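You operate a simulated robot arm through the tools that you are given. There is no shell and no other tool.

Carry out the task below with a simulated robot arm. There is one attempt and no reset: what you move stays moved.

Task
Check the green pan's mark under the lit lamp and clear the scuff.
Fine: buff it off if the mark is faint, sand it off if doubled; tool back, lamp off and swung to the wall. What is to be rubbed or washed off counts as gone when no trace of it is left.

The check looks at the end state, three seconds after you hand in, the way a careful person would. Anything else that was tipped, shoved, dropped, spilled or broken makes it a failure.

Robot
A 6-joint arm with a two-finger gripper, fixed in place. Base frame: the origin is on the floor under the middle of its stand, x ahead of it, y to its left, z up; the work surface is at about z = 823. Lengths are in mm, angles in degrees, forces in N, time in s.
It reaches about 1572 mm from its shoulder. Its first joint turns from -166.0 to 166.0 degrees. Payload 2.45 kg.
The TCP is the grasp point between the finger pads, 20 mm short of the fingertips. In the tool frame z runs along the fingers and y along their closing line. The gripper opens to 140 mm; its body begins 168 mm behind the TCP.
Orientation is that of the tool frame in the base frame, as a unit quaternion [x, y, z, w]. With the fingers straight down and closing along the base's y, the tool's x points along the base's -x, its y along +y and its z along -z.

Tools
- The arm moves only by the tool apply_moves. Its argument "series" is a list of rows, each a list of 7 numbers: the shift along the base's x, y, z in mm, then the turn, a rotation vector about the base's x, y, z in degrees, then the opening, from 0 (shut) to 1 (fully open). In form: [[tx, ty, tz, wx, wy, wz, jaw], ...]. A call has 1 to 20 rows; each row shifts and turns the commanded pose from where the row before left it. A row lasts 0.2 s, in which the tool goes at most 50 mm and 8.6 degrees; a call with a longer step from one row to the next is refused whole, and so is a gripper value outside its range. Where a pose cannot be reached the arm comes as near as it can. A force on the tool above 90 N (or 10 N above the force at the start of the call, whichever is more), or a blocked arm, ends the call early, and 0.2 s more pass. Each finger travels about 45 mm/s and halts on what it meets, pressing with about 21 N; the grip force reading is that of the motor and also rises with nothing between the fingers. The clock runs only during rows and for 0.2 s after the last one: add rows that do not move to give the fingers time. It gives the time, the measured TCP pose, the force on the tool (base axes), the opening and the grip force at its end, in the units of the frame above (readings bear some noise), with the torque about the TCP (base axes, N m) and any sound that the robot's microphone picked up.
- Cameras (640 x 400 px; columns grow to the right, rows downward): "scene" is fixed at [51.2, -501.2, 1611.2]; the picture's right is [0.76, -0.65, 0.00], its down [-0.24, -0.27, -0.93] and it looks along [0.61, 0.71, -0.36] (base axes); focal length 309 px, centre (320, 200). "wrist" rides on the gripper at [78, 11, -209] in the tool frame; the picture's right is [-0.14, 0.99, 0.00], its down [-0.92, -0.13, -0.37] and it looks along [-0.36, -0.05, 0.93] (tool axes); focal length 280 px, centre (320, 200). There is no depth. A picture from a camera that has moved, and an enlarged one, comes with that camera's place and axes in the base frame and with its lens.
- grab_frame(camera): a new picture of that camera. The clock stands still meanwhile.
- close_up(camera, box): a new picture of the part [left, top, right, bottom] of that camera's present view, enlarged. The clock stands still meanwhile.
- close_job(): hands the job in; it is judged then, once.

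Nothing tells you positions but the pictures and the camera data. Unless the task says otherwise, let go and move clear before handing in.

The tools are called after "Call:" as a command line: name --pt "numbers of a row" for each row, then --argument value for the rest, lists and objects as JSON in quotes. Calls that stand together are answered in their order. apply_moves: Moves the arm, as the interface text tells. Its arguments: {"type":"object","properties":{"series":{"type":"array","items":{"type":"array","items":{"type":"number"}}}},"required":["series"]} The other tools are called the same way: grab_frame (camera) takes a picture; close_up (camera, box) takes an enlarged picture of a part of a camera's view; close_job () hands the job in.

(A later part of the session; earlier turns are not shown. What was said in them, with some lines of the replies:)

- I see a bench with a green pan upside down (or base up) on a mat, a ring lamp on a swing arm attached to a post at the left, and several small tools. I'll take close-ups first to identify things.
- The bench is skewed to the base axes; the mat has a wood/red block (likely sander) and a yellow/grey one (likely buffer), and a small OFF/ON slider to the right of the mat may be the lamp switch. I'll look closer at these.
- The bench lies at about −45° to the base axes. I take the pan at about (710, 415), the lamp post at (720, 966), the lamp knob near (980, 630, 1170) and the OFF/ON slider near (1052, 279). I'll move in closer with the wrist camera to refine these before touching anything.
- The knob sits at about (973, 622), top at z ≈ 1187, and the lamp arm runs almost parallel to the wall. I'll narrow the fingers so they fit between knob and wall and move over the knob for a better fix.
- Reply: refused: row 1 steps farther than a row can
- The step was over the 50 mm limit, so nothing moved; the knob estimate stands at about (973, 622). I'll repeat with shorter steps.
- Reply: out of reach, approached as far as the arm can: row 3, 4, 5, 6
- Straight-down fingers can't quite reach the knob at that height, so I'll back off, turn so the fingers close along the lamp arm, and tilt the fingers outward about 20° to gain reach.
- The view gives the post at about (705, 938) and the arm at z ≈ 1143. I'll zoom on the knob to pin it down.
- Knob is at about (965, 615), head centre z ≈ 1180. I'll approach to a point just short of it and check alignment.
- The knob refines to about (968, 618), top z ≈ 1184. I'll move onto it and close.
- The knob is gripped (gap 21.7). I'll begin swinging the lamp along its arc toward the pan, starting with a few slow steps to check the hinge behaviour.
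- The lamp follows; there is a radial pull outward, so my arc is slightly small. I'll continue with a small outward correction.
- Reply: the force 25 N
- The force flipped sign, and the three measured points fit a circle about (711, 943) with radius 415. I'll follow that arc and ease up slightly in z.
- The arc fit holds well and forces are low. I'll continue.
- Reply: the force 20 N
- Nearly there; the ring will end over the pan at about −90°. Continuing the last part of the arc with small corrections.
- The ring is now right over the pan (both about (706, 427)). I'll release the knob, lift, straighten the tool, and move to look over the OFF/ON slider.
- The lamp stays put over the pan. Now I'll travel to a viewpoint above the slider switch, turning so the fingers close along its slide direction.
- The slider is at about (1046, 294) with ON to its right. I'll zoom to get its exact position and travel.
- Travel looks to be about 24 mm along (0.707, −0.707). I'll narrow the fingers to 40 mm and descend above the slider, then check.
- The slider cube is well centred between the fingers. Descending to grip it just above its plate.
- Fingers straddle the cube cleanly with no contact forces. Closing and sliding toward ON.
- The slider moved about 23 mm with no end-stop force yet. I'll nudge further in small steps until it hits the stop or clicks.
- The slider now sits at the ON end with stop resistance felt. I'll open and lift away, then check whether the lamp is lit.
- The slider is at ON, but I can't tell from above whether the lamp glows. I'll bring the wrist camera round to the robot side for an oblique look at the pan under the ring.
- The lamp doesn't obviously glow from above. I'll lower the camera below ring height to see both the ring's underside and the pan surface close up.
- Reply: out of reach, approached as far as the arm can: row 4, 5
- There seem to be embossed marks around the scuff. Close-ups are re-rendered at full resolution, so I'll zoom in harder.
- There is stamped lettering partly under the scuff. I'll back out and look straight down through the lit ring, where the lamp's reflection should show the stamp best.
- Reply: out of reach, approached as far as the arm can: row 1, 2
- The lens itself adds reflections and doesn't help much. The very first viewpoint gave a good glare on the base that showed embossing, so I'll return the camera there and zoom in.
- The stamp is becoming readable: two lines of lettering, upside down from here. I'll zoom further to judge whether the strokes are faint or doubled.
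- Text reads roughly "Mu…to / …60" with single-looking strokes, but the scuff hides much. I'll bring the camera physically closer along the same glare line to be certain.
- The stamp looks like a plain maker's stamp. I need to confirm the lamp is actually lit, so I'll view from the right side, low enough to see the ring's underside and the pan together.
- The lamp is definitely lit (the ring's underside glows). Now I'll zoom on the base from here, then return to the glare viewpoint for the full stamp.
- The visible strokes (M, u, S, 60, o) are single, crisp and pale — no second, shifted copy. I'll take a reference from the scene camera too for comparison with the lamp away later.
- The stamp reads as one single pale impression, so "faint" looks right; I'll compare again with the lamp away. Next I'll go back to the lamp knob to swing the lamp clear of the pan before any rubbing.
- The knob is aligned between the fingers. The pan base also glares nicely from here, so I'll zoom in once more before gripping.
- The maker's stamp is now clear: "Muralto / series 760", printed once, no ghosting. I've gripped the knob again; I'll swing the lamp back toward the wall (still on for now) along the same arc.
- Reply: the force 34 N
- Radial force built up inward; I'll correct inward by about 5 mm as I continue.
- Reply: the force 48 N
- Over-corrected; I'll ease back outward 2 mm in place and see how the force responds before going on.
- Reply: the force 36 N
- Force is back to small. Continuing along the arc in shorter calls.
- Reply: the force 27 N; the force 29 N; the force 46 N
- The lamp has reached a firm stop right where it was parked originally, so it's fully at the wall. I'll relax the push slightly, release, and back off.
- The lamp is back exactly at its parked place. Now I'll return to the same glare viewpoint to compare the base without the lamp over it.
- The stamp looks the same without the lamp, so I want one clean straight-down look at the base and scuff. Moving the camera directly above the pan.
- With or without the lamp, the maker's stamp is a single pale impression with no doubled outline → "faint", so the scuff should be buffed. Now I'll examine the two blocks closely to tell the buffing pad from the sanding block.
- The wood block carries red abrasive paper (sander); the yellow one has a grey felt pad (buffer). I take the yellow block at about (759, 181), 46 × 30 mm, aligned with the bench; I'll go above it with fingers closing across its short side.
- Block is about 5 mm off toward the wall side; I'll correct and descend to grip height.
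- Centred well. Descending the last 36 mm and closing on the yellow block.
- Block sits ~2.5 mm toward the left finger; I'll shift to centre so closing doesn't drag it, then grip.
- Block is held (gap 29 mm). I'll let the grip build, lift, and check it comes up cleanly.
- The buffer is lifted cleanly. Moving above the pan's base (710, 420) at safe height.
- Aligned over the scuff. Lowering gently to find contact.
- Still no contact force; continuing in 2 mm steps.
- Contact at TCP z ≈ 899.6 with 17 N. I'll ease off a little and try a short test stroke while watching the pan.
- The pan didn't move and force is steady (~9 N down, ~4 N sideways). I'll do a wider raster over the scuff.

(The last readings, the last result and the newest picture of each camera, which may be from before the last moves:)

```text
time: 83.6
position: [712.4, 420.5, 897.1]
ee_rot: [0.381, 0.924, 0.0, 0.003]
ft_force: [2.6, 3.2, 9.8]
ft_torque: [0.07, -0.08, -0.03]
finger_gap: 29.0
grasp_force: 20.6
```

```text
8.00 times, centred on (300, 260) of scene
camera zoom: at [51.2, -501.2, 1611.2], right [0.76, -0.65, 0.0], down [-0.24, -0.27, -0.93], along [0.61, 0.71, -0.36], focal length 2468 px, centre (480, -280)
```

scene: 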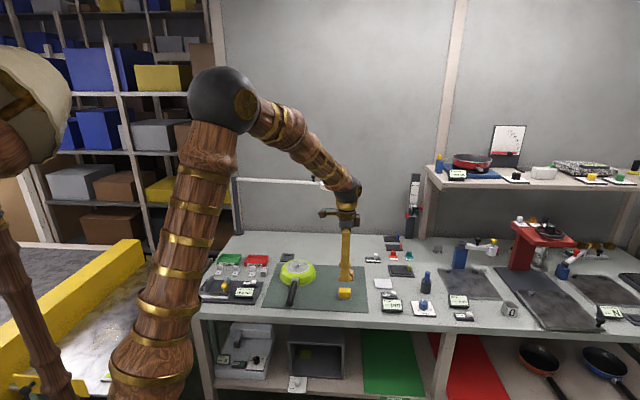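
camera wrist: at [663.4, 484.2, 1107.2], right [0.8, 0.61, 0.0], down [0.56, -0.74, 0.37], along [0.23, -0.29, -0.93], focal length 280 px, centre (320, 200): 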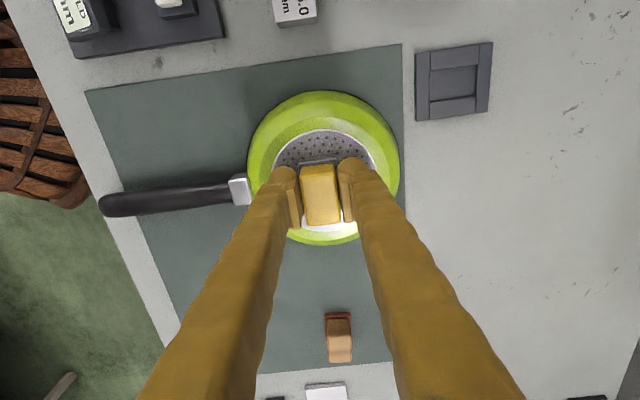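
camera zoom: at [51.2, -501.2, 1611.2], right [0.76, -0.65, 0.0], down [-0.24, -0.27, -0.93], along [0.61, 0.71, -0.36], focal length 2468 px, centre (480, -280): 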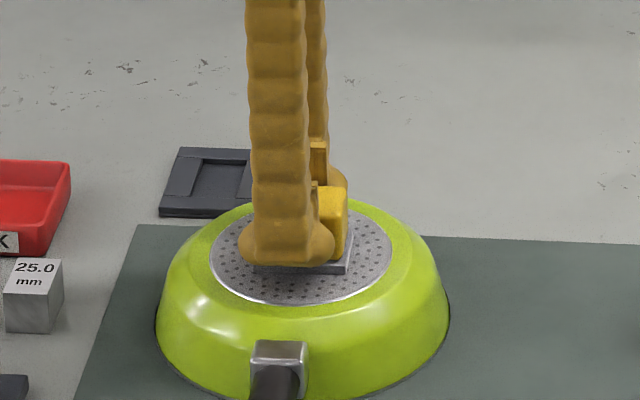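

Steady contact. Now the other half of the raster (toward the handle side), then I'll lift to check progress.

Call:
apply_moves --pt "-5.7 -5.7 0 0 0 0 0.05" --pt "10 -10 0 0 0 0 0.05" --pt "4 -4 0 0 0 0 0.05" --pt "-10 10 0 0 0 0 0.05" --pt "-10 10 0 0 0 0 0.05" --pt "-8 8 0 0 0 0 0.05" --pt "-5.7 -5.7 0 0 0 0 0.05" --pt "10 -10 0 0 0 0 0.05" --pt "10 -10 0 0 0 0 0.05" --pt "8 -8 0 0 0 0 0.05" --pt "-10 10 0 0 0 0 0.05" --pt "-4 4 0 0 0 0 0.05" --pt "5.7 5.7 0 0 0 0 0.05" --pt "5.7 5.7 0 0 0 0 0.05" --pt "0 0 20 0 0 0 0.05" --pt "0 0 40 0 0 0 0.05" --pt "35 -25 20 0 0 0 0.05" --pt "35 -30 0 0 0 0 0.05"

Call:
close_up --camera "scene" --box '[278, 256, 318, 281]'

Call:
close_up --camera "scene" --box '[240, 210, 360, 310]'

Call:
grab_frame --camera "wrist"

```text
time: 87.4
position: [782.0, 365.9, 979.0]
ee_rot: [0.38, 0.925, 0.001, 0.002]
ft_force: [-0.1, 0.6, -1.5]
ft_torque: [-0.01, 0.02, 0.0]
finger_gap: 29.0
grasp_force: 20.6
```

```text
16.00 times, centred on (298, 268) of scene
camera zoom: at [51.2, -501.2, 1611.2], right [0.76, -0.65, 0.0], down [-0.24, -0.27, -0.93], along [0.61, 0.71, -0.36], focal length 4937 px, centre (672, -896)
```

zoom: 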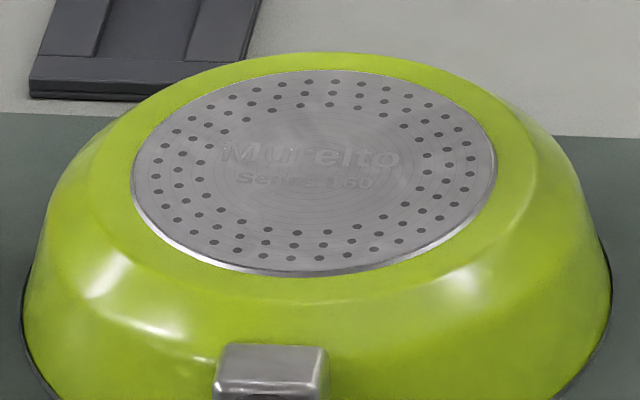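

```text
4.00 times, centred on (300, 260) of scene
camera zoom: at [51.2, -501.2, 1611.2], right [0.76, -0.65, 0.0], down [-0.24, -0.27, -0.93], along [0.61, 0.71, -0.36], focal length 1234 px, centre (400, -40)
```

zoom: 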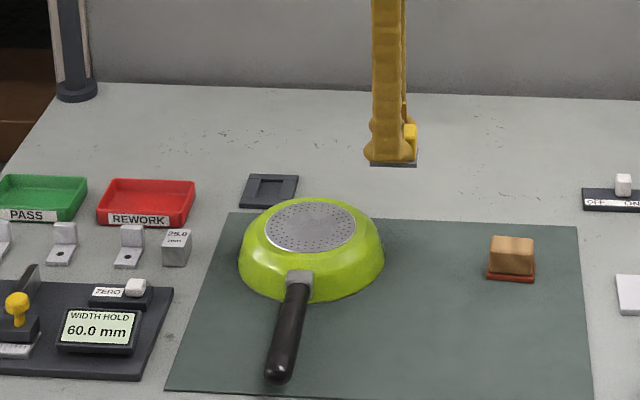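

```text
taken
camera wrist: at [733.7, 429.3, 1187.8], right [0.8, 0.61, 0.0], down [0.56, -0.74, 0.37], along [0.23, -0.29, -0.93], focal length 280 px, centre (320, 200)
```

wrist: 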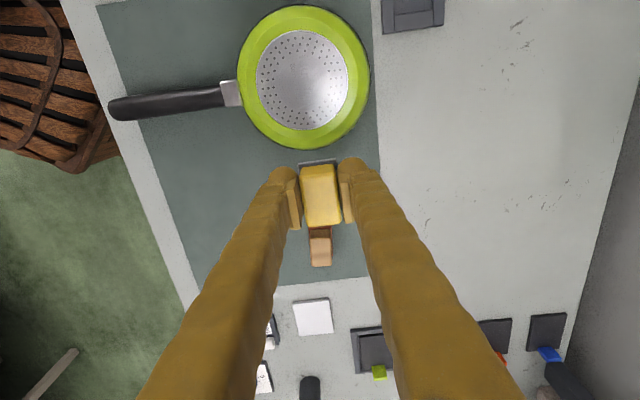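

The scuff appears gone and the stamp is fully revealed as a single pale print. I'll inspect closely for any remaining trace.

Call:
close_up --camera "wrist" --box '[250, 25, 356, 135]'

Call:
close_up --camera "wrist" --box '[280, 60, 330, 100]'

Call:
close_up --camera "scene" --box '[284, 258, 304, 272]'

Call:
close_up --camera "scene" --box '[230, 170, 400, 310]'

```text
3.64 times, centred on (303, 80) of wrist
camera zoom: at [733.7, 429.3, 1187.8], right [0.8, 0.61, 0.0], down [0.56, -0.74, 0.37], along [0.23, -0.29, -0.93], focal length 1020 px, centre (382, 636)
```

zoom: 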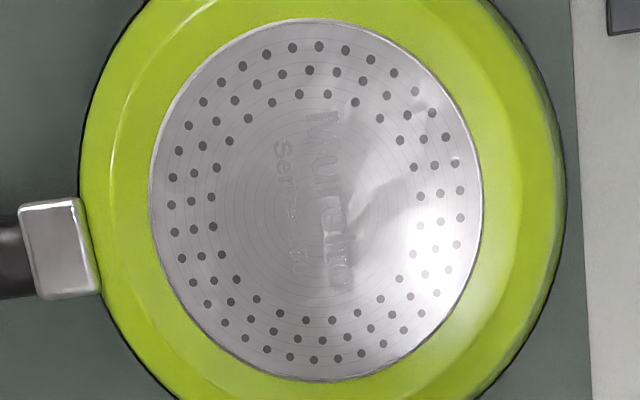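

```text
10.00 times, centred on (305, 80) of wrist
camera zoom: at [733.7, 429.3, 1187.8], right [0.8, 0.61, 0.0], down [0.56, -0.74, 0.37], along [0.23, -0.29, -0.93], focal length 2804 px, centre (470, 1400)
```

zoom: 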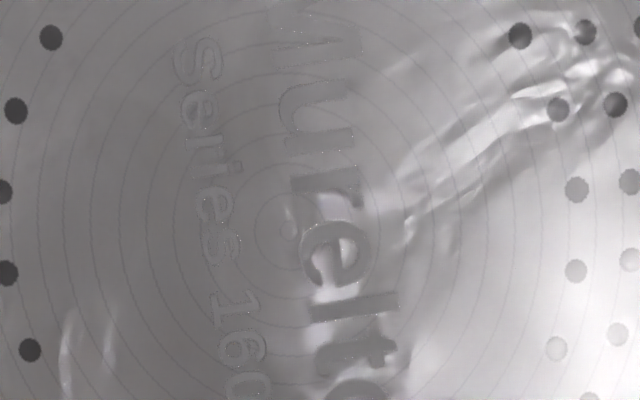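

```text
16.00 times, centred on (294, 265) of scene
camera zoom: at [51.2, -501.2, 1611.2], right [0.76, -0.65, 0.0], down [-0.24, -0.27, -0.93], along [0.61, 0.71, -0.36], focal length 4937 px, centre (736, -840)
```

zoom: 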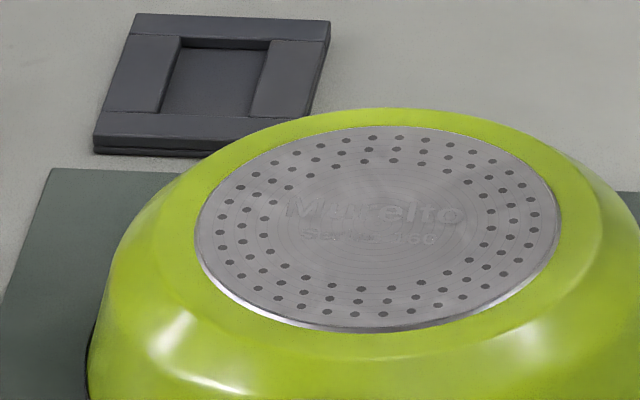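

```text
2.86 times, centred on (315, 240) of scene
camera zoom: at [51.2, -501.2, 1611.2], right [0.76, -0.65, 0.0], down [-0.24, -0.27, -0.93], along [0.61, 0.71, -0.36], focal length 882 px, centre (334, 86)
```

zoom: 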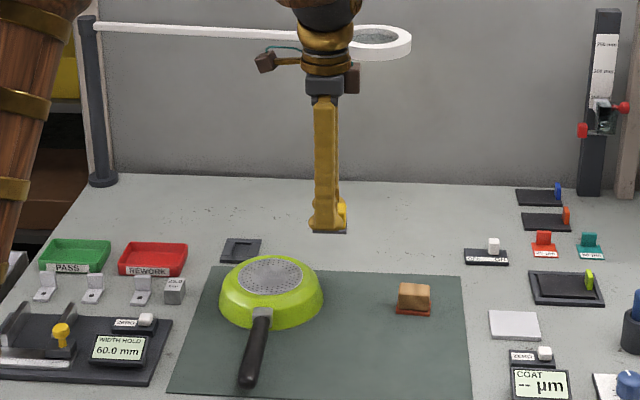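

Call:
close_up --camera "wrist" --box '[258, 30, 298, 55]'

Call:
close_up --camera "wrist" --box '[258, 60, 298, 85]'

Call:
close_up --camera "wrist" --box '[280, 85, 320, 110]'

Call:
close_up --camera "wrist" --box '[300, 45, 340, 70]'

```text
16.00 times, centred on (278, 42) of wrist
camera zoom: at [733.7, 429.3, 1187.8], right [0.8, 0.61, 0.0], down [0.56, -0.74, 0.37], along [0.23, -0.29, -0.93], focal length 4486 px, centre (992, 2720)
```

zoom: 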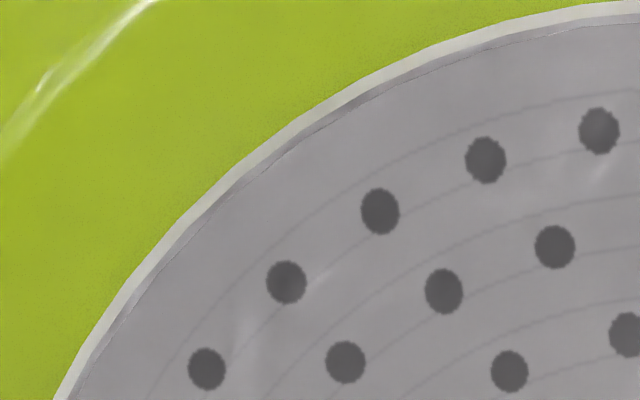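

```text
16.00 times, centred on (278, 72) of wrist
camera zoom: at [733.7, 429.3, 1187.8], right [0.8, 0.61, 0.0], down [0.56, -0.74, 0.37], along [0.23, -0.29, -0.93], focal length 4486 px, centre (992, 2240)
```

zoom: 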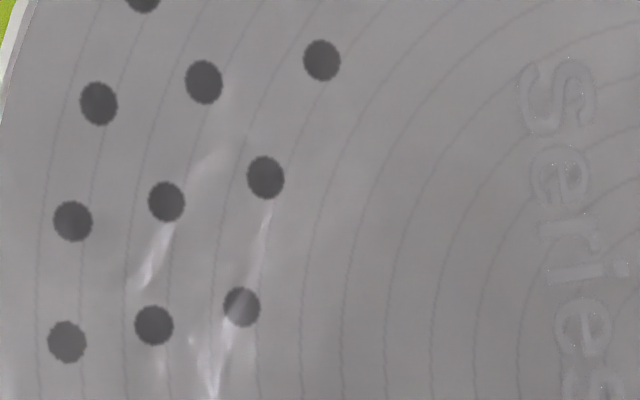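

```text
16.00 times, centred on (300, 98) of wrist
camera zoom: at [733.7, 429.3, 1187.8], right [0.8, 0.61, 0.0], down [0.56, -0.74, 0.37], along [0.23, -0.29, -0.93], focal length 4486 px, centre (640, 1840)
```

zoom: 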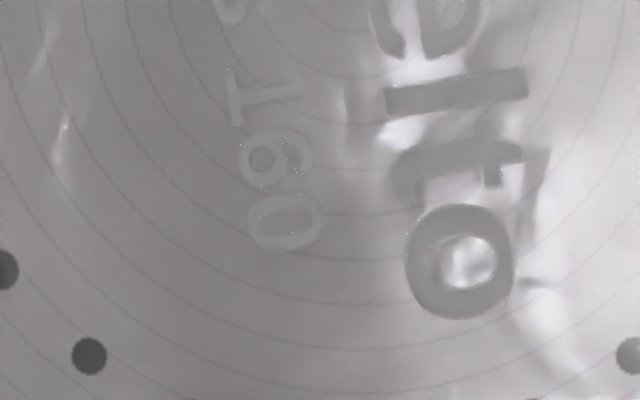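

```text
16.00 times, centred on (320, 58) of wrist
camera zoom: at [733.7, 429.3, 1187.8], right [0.8, 0.61, 0.0], down [0.56, -0.74, 0.37], along [0.23, -0.29, -0.93], focal length 4486 px, centre (320, 2480)
```

zoom: 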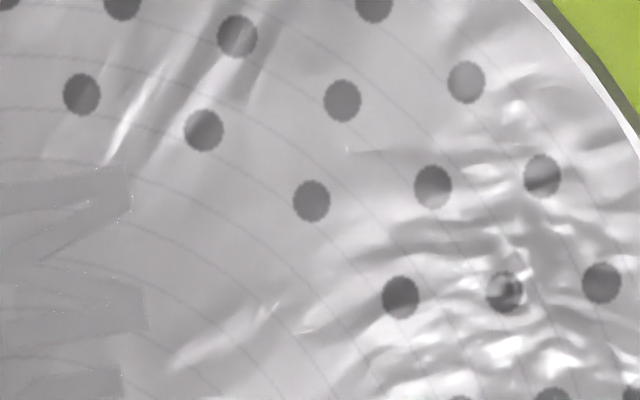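

No trace of the scuff remains. Now I'll return the buffing block to its original spot on the mat.

Call:
apply_moves --pt "-6 -45 0 0 0 0 0.05" --pt "-6 -45 0 0 0 0 0.05" --pt "-6 -45 0 0 0 0 0.05" --pt "-6 -45 0 0 0 0 0.05" --pt "0 -1 -40 0 0 0 0.05" --pt "0 0 -40 0 0 0 0.05" --pt "0 0 -25 0 0 0 0.05" --pt "0 0 0 0 0 0 0.05" --pt "0 0 0 0 0 0 0.05"

Call:
grab_frame --camera "wrist"

Call:
close_up --camera "scene" --box '[310, 255, 390, 315]'

```text
time: 89.4
position: [758.9, 184.9, 872.4]
ee_rot: [0.382, 0.924, 0.0, 0.003]
ft_force: [-0.3, -0.2, -0.5]
ft_torque: [0.0, -0.02, 0.03]
finger_gap: 29.0
grasp_force: 20.7
```

```text
taken
camera wrist: at [709.4, 247.7, 1080.8], right [0.8, 0.61, 0.0], down [0.56, -0.74, 0.37], along [0.23, -0.29, -0.93], focal length 280 px, centre (320, 200)
```

wrist: 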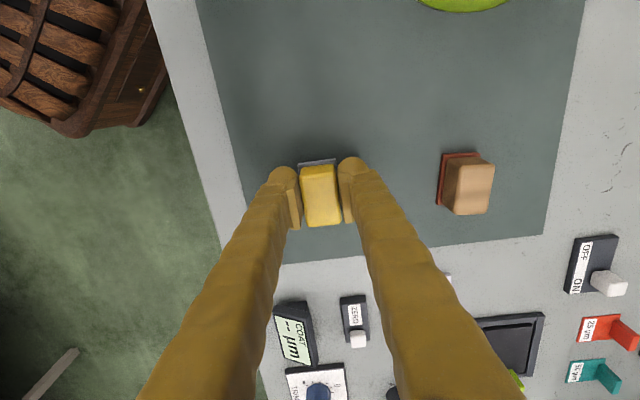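

```text
6.67 times, centred on (350, 285) of scene
camera zoom: at [51.2, -501.2, 1611.2], right [0.76, -0.65, 0.0], down [-0.24, -0.27, -0.93], along [0.61, 0.71, -0.36], focal length 2057 px, centre (120, -367)
```

zoom: 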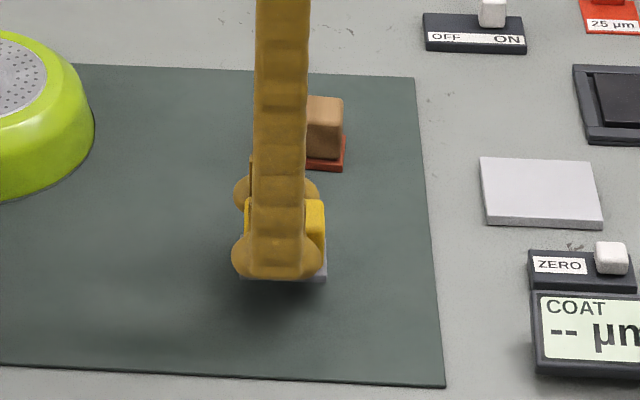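

Position matches the pick-up spot. Lowering the last 16 mm gently until it rests.

Call:
apply_moves --pt "0 0 -8 0 0 0 0.05" --pt "0 0 -5 0 0 0 0.05" --pt "0 0 0 0 0 0 0.05"

Call:
apply_moves --pt "0 0 -2 0 0 0 0.05" --pt "0 0 0 0 0 0 0.05"

Call:
apply_moves --pt "0 0 -1 0 0 0 0.05" --pt "0 0 0 0 0 0 0.05"

```text
time: 90.2
position: [758.7, 184.0, 860.7]
ee_rot: [0.381, 0.925, 0.001, 0.003]
ft_force: [0.2, 0.3, -1.3]
ft_torque: [0.02, -0.01, 0.0]
finger_gap: 28.8
grasp_force: 20.6
```

```text
time: 90.8
position: [758.6, 185.0, 858.1]
ee_rot: [0.381, 0.924, 0.001, 0.003]
ft_force: [0.3, -0.5, -2.1]
ft_torque: [0.0, 0.03, 0.0]
finger_gap: 28.8
grasp_force: 21.4
```

```text
time: 91.4
position: [758.1, 184.7, 856.5]
ee_rot: [0.381, 0.925, 0.001, 0.004]
ft_force: [-0.1, 0.1, -0.9]
ft_torque: [0.02, -0.04, 0.04]
finger_gap: 28.9
grasp_force: 21.6
```

Call:
apply_moves --pt "0 0 -1 0 0 0 0.05" --pt "0 0 0 0 0 0 0.05"

Call:
apply_moves --pt "0 0 -0.8 0 0 0 0.05" --pt "0 0 0 0 0 0 0.05"

Call:
close_up --camera "scene" --box '[325, 270, 375, 310]'

```text
time: 92.0
position: [757.3, 184.0, 857.1]
ee_rot: [0.381, 0.925, 0.001, 0.003]
ft_force: [1.3, -0.3, -1.8]
ft_torque: [-0.03, 0.0, 0.02]
finger_gap: 28.7
grasp_force: 20.6
```

```text
time: 92.6
position: [757.8, 184.8, 856.3]
ee_rot: [0.381, 0.924, 0.001, 0.004]
ft_force: [-3.3, 0.9, 11.4]
ft_torque: [0.02, 0.12, 0.0]
finger_gap: 29.1
grasp_force: 21.6
```

```text
10.00 times, centred on (350, 290) of scene
camera zoom: at [51.2, -501.2, 1611.2], right [0.76, -0.65, 0.0], down [-0.24, -0.27, -0.93], along [0.61, 0.71, -0.36], focal length 3086 px, centre (20, -700)
```

zoom: 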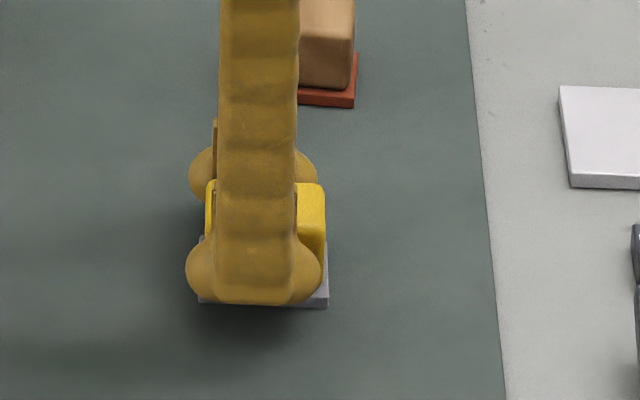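

The block is resting on the mat (contact force felt). Opening and lifting away.

Call:
apply_moves --pt "0 0 0.6 0 0 0 0.05" --pt "0 0 0 0 0 0 0.25" --pt "0 0 0 0 0 0 0.43" --pt "0 0 0 0 0 0 0.43" --pt "0 0 15 0 0 0 0.43" --pt "0 0 40 0 0 0 0.43" --pt "0 0 40 0 0 0 0.43" --pt "0 0 40 0 0 0 0.43"

Call:
close_up --camera "scene" --box '[330, 260, 370, 305]'

Call:
close_up --camera "scene" --box '[334, 282, 358, 304]'

Call:
grab_frame --camera "wrist"

```text
time: 94.4
position: [758.4, 183.7, 990.5]
ee_rot: [0.38, 0.925, 0.001, 0.003]
ft_force: [0.0, -0.1, -0.5]
ft_torque: [0.01, 0.03, 0.0]
finger_gap: 60.0
grasp_force: 0.1
```

```text
8.89 times, centred on (350, 282) of scene
camera zoom: at [51.2, -501.2, 1611.2], right [0.76, -0.65, 0.0], down [-0.24, -0.27, -0.93], along [0.61, 0.71, -0.36], focal length 2743 px, centre (53, -533)
```

zoom: 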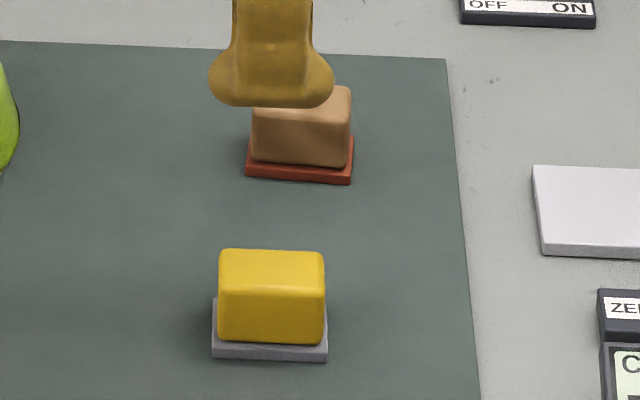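

```text
16.00 times, centred on (346, 293) of scene
camera zoom: at [51.2, -501.2, 1611.2], right [0.76, -0.65, 0.0], down [-0.24, -0.27, -0.93], along [0.61, 0.71, -0.36], focal length 4937 px, centre (-96, -1288)
```

zoom: 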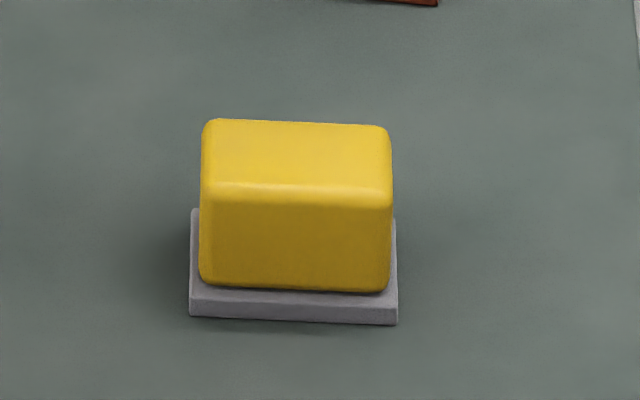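

```text
taken
camera wrist: at [709.6, 247.1, 1199.4], right [0.8, 0.61, 0.0], down [0.56, -0.74, 0.37], along [0.23, -0.29, -0.93], focal length 280 px, centre (320, 200)
```

wrist: 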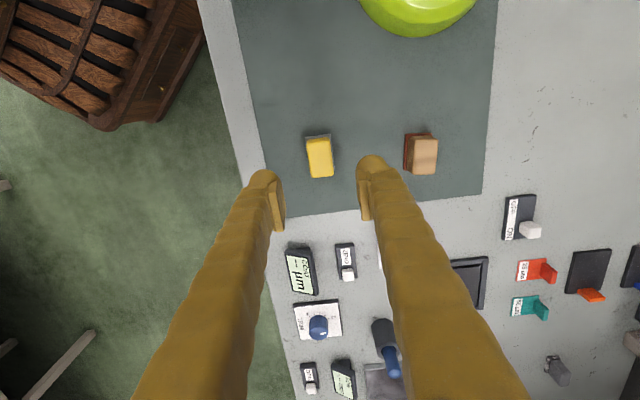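

The buffer is back in its place within a millimetre or so. Next I'll return to the slider and switch the lamp OFF, using the same finger orientation as before.

Call:
apply_moves --pt "28 8.7 0 0 0 8.2 0.29" --pt "28 8.7 0 0 0 8.2 0.29" --pt "28 8.7 0 0 0 8.2 0.29" --pt "28 8.7 0 0 0 8.2 0.29" --pt "28 8.7 0 0 0 8.2 0.29" --pt "28 8.7 0 0 0 8.2 0.29" --pt "28 8.7 0 0 0 8.2 0.29" --pt "28 8.7 0 0 0 8.2 0.29" --pt "28 8.7 -10 0 0 8.2 0.29" --pt "28 8.7 -30 0 0 8.2 0.29" --pt "28 8.7 -30 0 0 8 0.29" --pt "0 0 -20 0 0 0 0.29" --pt "0 0 0 0 0 0 0.29"

Call:
grab_frame --camera "wrist"

Call:
close_up --camera "scene" --box '[330, 205, 430, 275]'

```text
time: 97.2
position: [1067.2, 280.1, 899.9]
ee_rot: [-0.385, 0.923, 0.003, 0.001]
ft_force: [-1.0, 0.5, -0.1]
ft_torque: [0.01, 0.04, 0.06]
finger_gap: 40.7
grasp_force: 0.0
```

```text
taken
camera wrist: at [1003.3, 231.4, 1109.2], right [-0.61, 0.79, 0.0], down [0.74, 0.56, 0.37], along [0.29, 0.23, -0.93], focal length 280 px, centre (320, 200)
```

wrist: 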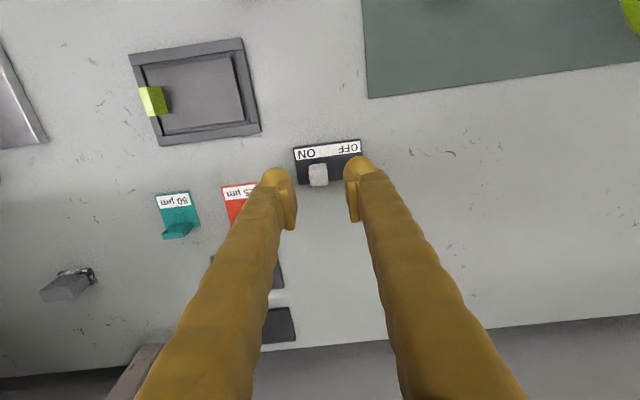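

```text
5.71 times, centred on (380, 240) of scene
camera zoom: at [51.2, -501.2, 1611.2], right [0.76, -0.65, 0.0], down [-0.24, -0.27, -0.93], along [0.61, 0.71, -0.36], focal length 1763 px, centre (-23, -29)
```

zoom: 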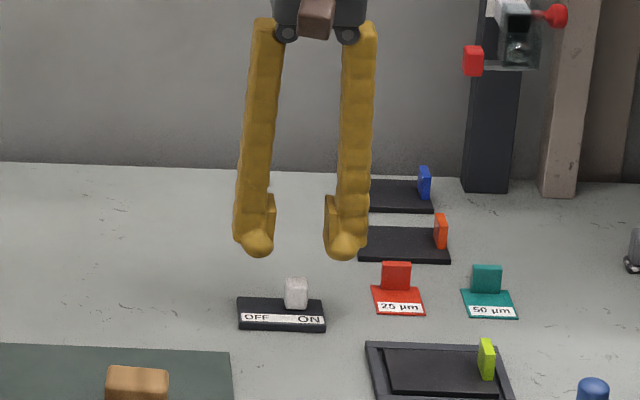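

Aligned on the slider. Descend, grip, and slide back to OFF.

Call:
apply_moves --pt "0 0 -25 0 0 0 0.27" --pt "0 0 -18 0 0 0 0.27" --pt "0 0 0 0 0 0 0.1" --pt "0 0 0 0 0 0 0.1" --pt "0 0 0 0 0 0 0.1" --pt "-4 4 0 0 0 0 0.1" --pt "-4 4 0 0 0 0 0.1" --pt "-4 4 0 0 0 0 0.1" --pt "-4 4 0 0 0 0 0.1" --pt "0 0 0 0 0 0 0.1"

Call:
close_up --camera "scene" --box '[330, 205, 430, 275]'

Call:
close_up --camera "wrist" --box '[250, 130, 390, 220]'

```text
time: 99.4
position: [1050.9, 297.6, 858.5]
ee_rot: [-0.385, 0.923, 0.002, 0.002]
ft_force: [9.3, 7.4, -1.7]
ft_torque: [0.24, -0.28, -0.09]
finger_gap: 16.6
grasp_force: 42.1
```

```text
5.71 times, centred on (380, 240) of scene
camera zoom: at [51.2, -501.2, 1611.2], right [0.76, -0.65, 0.0], down [-0.24, -0.27, -0.93], along [0.61, 0.71, -0.36], focal length 1763 px, centre (-23, -29)
```

zoom: 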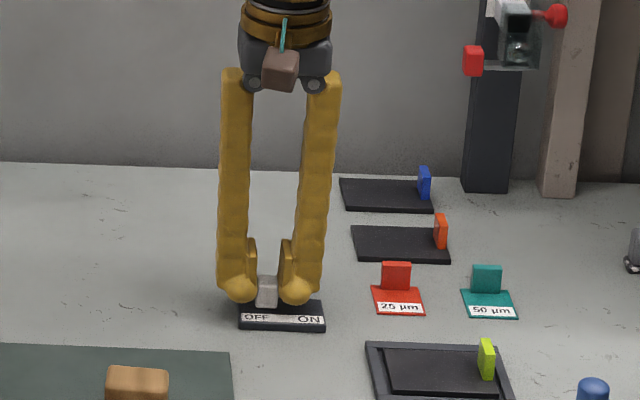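

```text
4.44 times, centred on (320, 175) of wrist
camera zoom: at [987.4, 247.7, 1066.7], right [-0.61, 0.8, 0.0], down [0.74, 0.56, 0.37], along [0.29, 0.23, -0.93], focal length 1246 px, centre (320, 311)
```

zoom: 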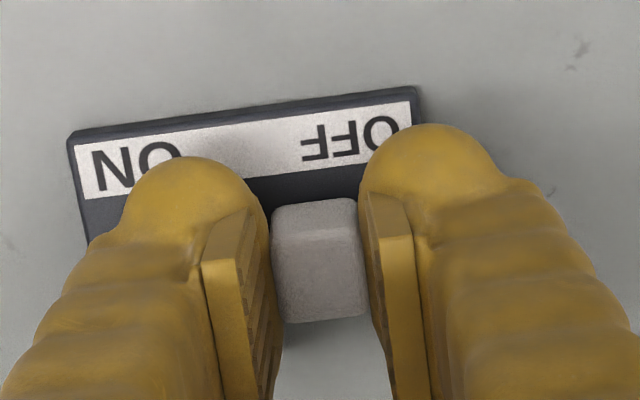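

The slider looks back at OFF; a small nudge to feel the stop.

Call:
apply_moves --pt "-0.8 2.0 0 0 0 0 0.1" --pt "-0.8 0.8 0 0 0 0 0.1" --pt "0 0 0 0 0 0 0.1"

```text
time: 100.2
position: [1049.5, 297.5, 858.3]
ee_rot: [-0.384, 0.923, 0.002, 0.002]
ft_force: [22.1, -18.1, -1.2]
ft_torque: [-0.11, -0.39, -0.08]
finger_gap: 16.6
grasp_force: 42.2
```

End stop felt firmly at OFF. Relaxing, opening and lifting away, then verifying the lamp is dark.

Call:
apply_moves --pt "1.2 -1.2 0 0 0 0 0.1" --pt "0 0 0 0 0 0 0.27" --pt "0 0 0 0 0 0 0.27" --pt "0 0 20 0 0 0 0.27" --pt "0 0 40 0 0 0 0.27" --pt "0 0 40 0 0 0 0.27" --pt "-20 -10 40 0 0 0 0.27" --pt "-20 -10 40 0 0 0 0.27"

Call:
close_up --camera "scene" --box '[355, 245, 395, 270]'

Call:
grab_frame --camera "scene"

Call:
grab_frame --camera "wrist"

```text
time: 102.0
position: [1008.3, 277.9, 1036.1]
ee_rot: [-0.385, 0.923, 0.002, 0.0]
ft_force: [-0.4, 0.4, -0.7]
ft_torque: [0.0, 0.05, -0.02]
finger_gap: 37.6
grasp_force: 0.0
```

```text
16.00 times, centred on (375, 258) of scene
camera zoom: at [51.2, -501.2, 1611.2], right [0.76, -0.65, 0.0], down [-0.24, -0.27, -0.93], along [0.61, 0.71, -0.36], focal length 4937 px, centre (-560, -720)
```

zoom: 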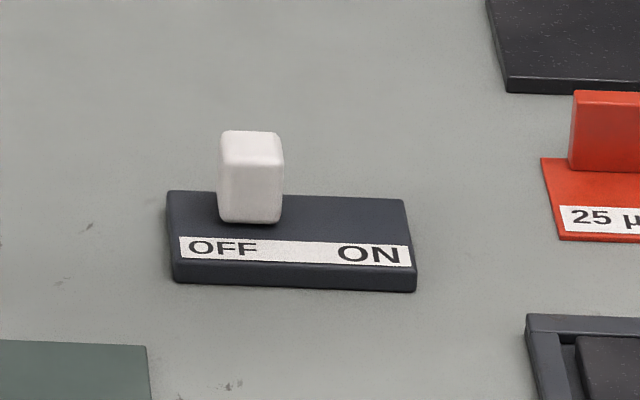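

```text
taken
```

scene: 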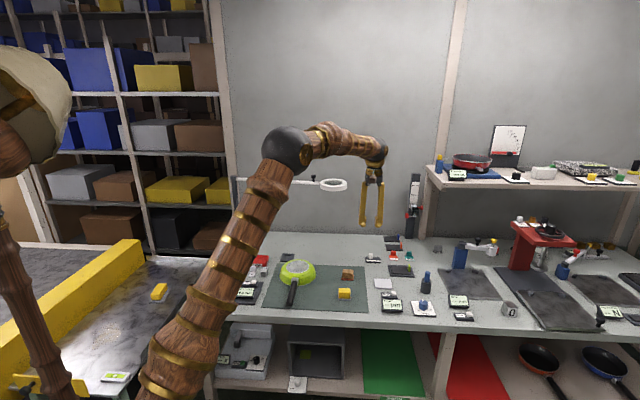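

```text
taken
camera wrist: at [947.1, 228.5, 1244.3], right [-0.61, 0.8, 0.0], down [0.74, 0.56, 0.37], along [0.29, 0.23, -0.93], focal length 280 px, centre (320, 200)
```

wrist: 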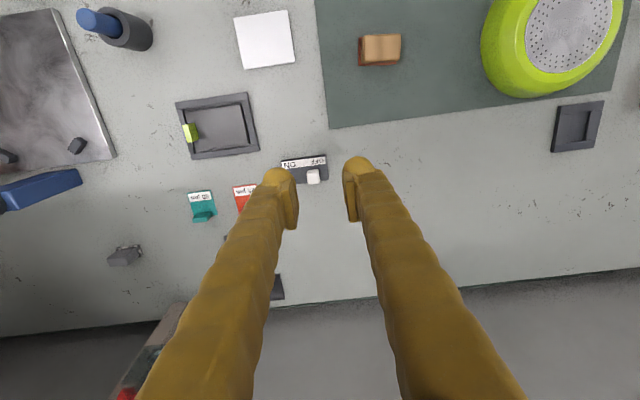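

The switch is back at OFF and the lamp is parked. I'll retreat upward to a clear pose and make a final check of the pan base and the bench.

Call:
apply_moves --pt "-35 0 30 0 0 0 0.27" --pt "-35 0 30 0 0 0 0.27" --pt "-35 5 30 0 0 0 0.27" --pt "-35 10 30 0 0 0 0.27" --pt "-30 20 30 0 0 0 0.27" --pt "-30 25 30 0 0 0 0.27" --pt "-20 35 25 0 0 0 0.27" --pt "-20 40 20 0 0 0 0.27" --pt "-10 40 20 0 0 0 0.27" --pt "0 0 0 0 0 0 0.27"

Call:
grab_frame --camera "wrist"

Call:
grab_frame --camera "scene"

Call:
close_up --camera "scene" --box '[278, 256, 318, 281]'

Call:
close_up --camera "scene" --box '[220, 160, 380, 260]'

```text
time: 104.2
position: [761.3, 453.4, 1283.0]
ee_rot: [-0.384, 0.923, 0.003, 0.002]
ft_force: [-0.1, 1.1, -0.4]
ft_torque: [-0.03, 0.02, 0.0]
finger_gap: 37.8
grasp_force: 0.1
```

```text
taken
camera wrist: at [697.6, 404.4, 1491.6], right [-0.61, 0.8, 0.0], down [0.74, 0.56, 0.37], along [0.29, 0.23, -0.93], focal length 280 px, centre (320, 200)
```

wrist: 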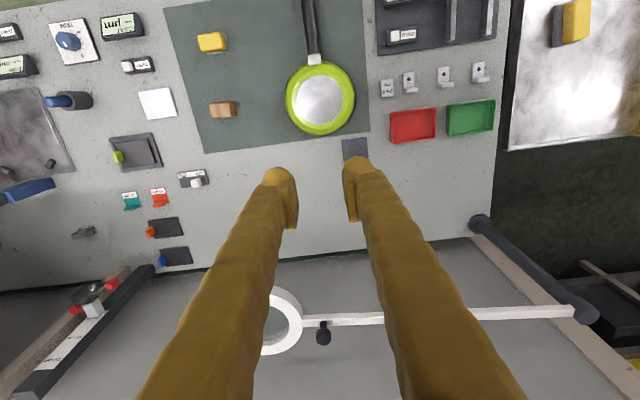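

```text
taken
```

scene: 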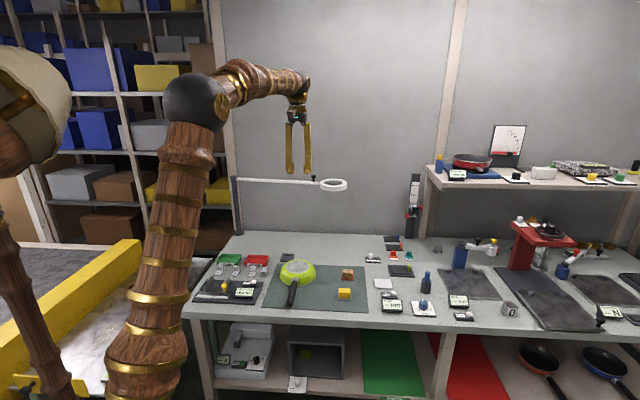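

```text
16.00 times, centred on (298, 268) of scene
camera zoom: at [51.2, -501.2, 1611.2], right [0.76, -0.65, 0.0], down [-0.24, -0.27, -0.93], along [0.61, 0.71, -0.36], focal length 4937 px, centre (672, -896)
```

zoom: 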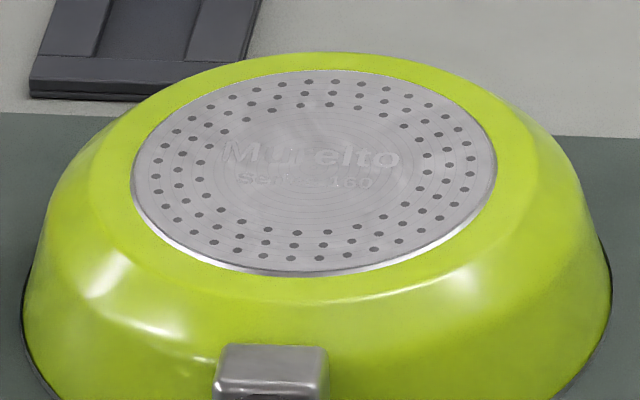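

```text
4.00 times, centred on (300, 210) of scene
camera zoom: at [51.2, -501.2, 1611.2], right [0.76, -0.65, 0.0], down [-0.24, -0.27, -0.93], along [0.61, 0.71, -0.36], focal length 1234 px, centre (400, 160)
```

zoom: 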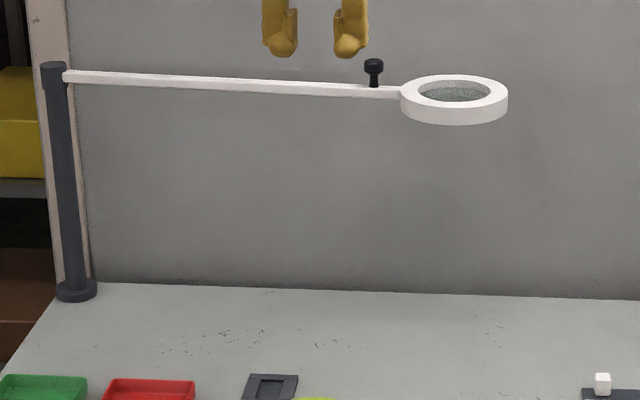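

Call:
close_up --camera "wrist" --box '[288, 65, 354, 135]'

Call:
close_up --camera "wrist" --box '[302, 86, 338, 110]'

Call:
close_up --camera "scene" --box '[180, 230, 380, 330]'

```text
5.71 times, centred on (321, 100) of wrist
camera zoom: at [697.6, 404.4, 1491.6], right [-0.61, 0.8, 0.0], down [0.74, 0.56, 0.37], along [0.29, 0.23, -0.93], focal length 1602 px, centre (314, 771)
```

zoom: 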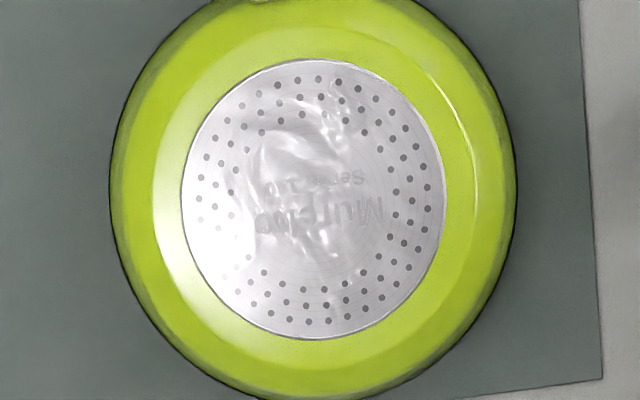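

```text
16.00 times, centred on (320, 98) of wrist
camera zoom: at [697.6, 404.4, 1491.6], right [-0.61, 0.8, 0.0], down [0.74, 0.56, 0.37], along [0.29, 0.23, -0.93], focal length 4486 px, centre (320, 1832)
```

zoom: 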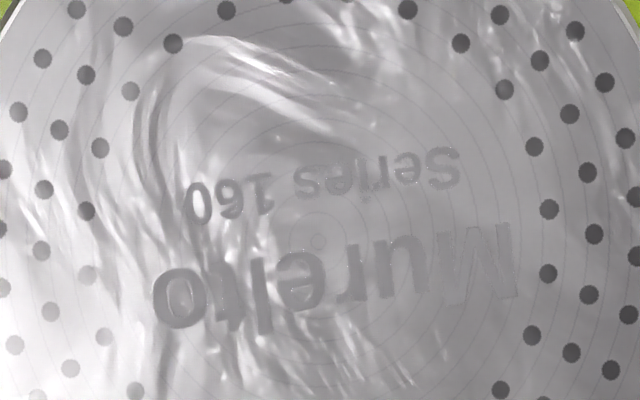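

```text
3.20 times, centred on (280, 280) of scene
camera zoom: at [51.2, -501.2, 1611.2], right [0.76, -0.65, 0.0], down [-0.24, -0.27, -0.93], along [0.61, 0.71, -0.36], focal length 987 px, centre (448, -56)
```

zoom: 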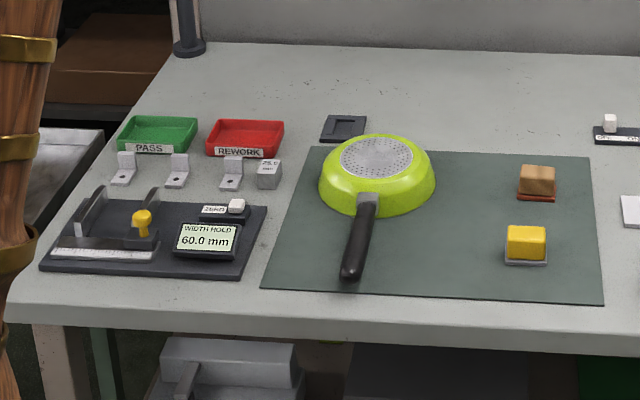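

The base is clean: only the single, pale stamp "Murelto / Series 160" shows. The buffing block is back where it was, the switch is at OFF, the lamp is parked at its wall stop, and the arm is clear. I'm handing in.

Call:
close_job

```text
The job is handed in.
```

The scuff on the green pan is gone and the job is handed in. I buffed it, because I read the mark as faint.

- **Mark:** With the lamp lit over the pan, the stamp ("Murelto / Series 160") showed as a single pale print with no second, shifted outline. It looked the same when the lamp was swung away, so the lamp itself added nothing. The faint reading rests on the stamp being single and low in contrast.
- **Scuff:** I rubbed the base with the yellow block that has the grey pad, which I took to be the buffer rather than the wood block with the red face. Close-ups from several angles afterwards showed no trace of the scuff. The pan did not move.
- **Tool:** The buffing block is back on the mat within about 1–2 mm of where it was.
- **Lamp:** The switch is at OFF against its stop, and the lamp is back at its stop by the wall, where it started. I did not look at the ring's underside again after switching it off.

In the final pictures nothing else on the bench had shifted, and the arm is clear of everything.
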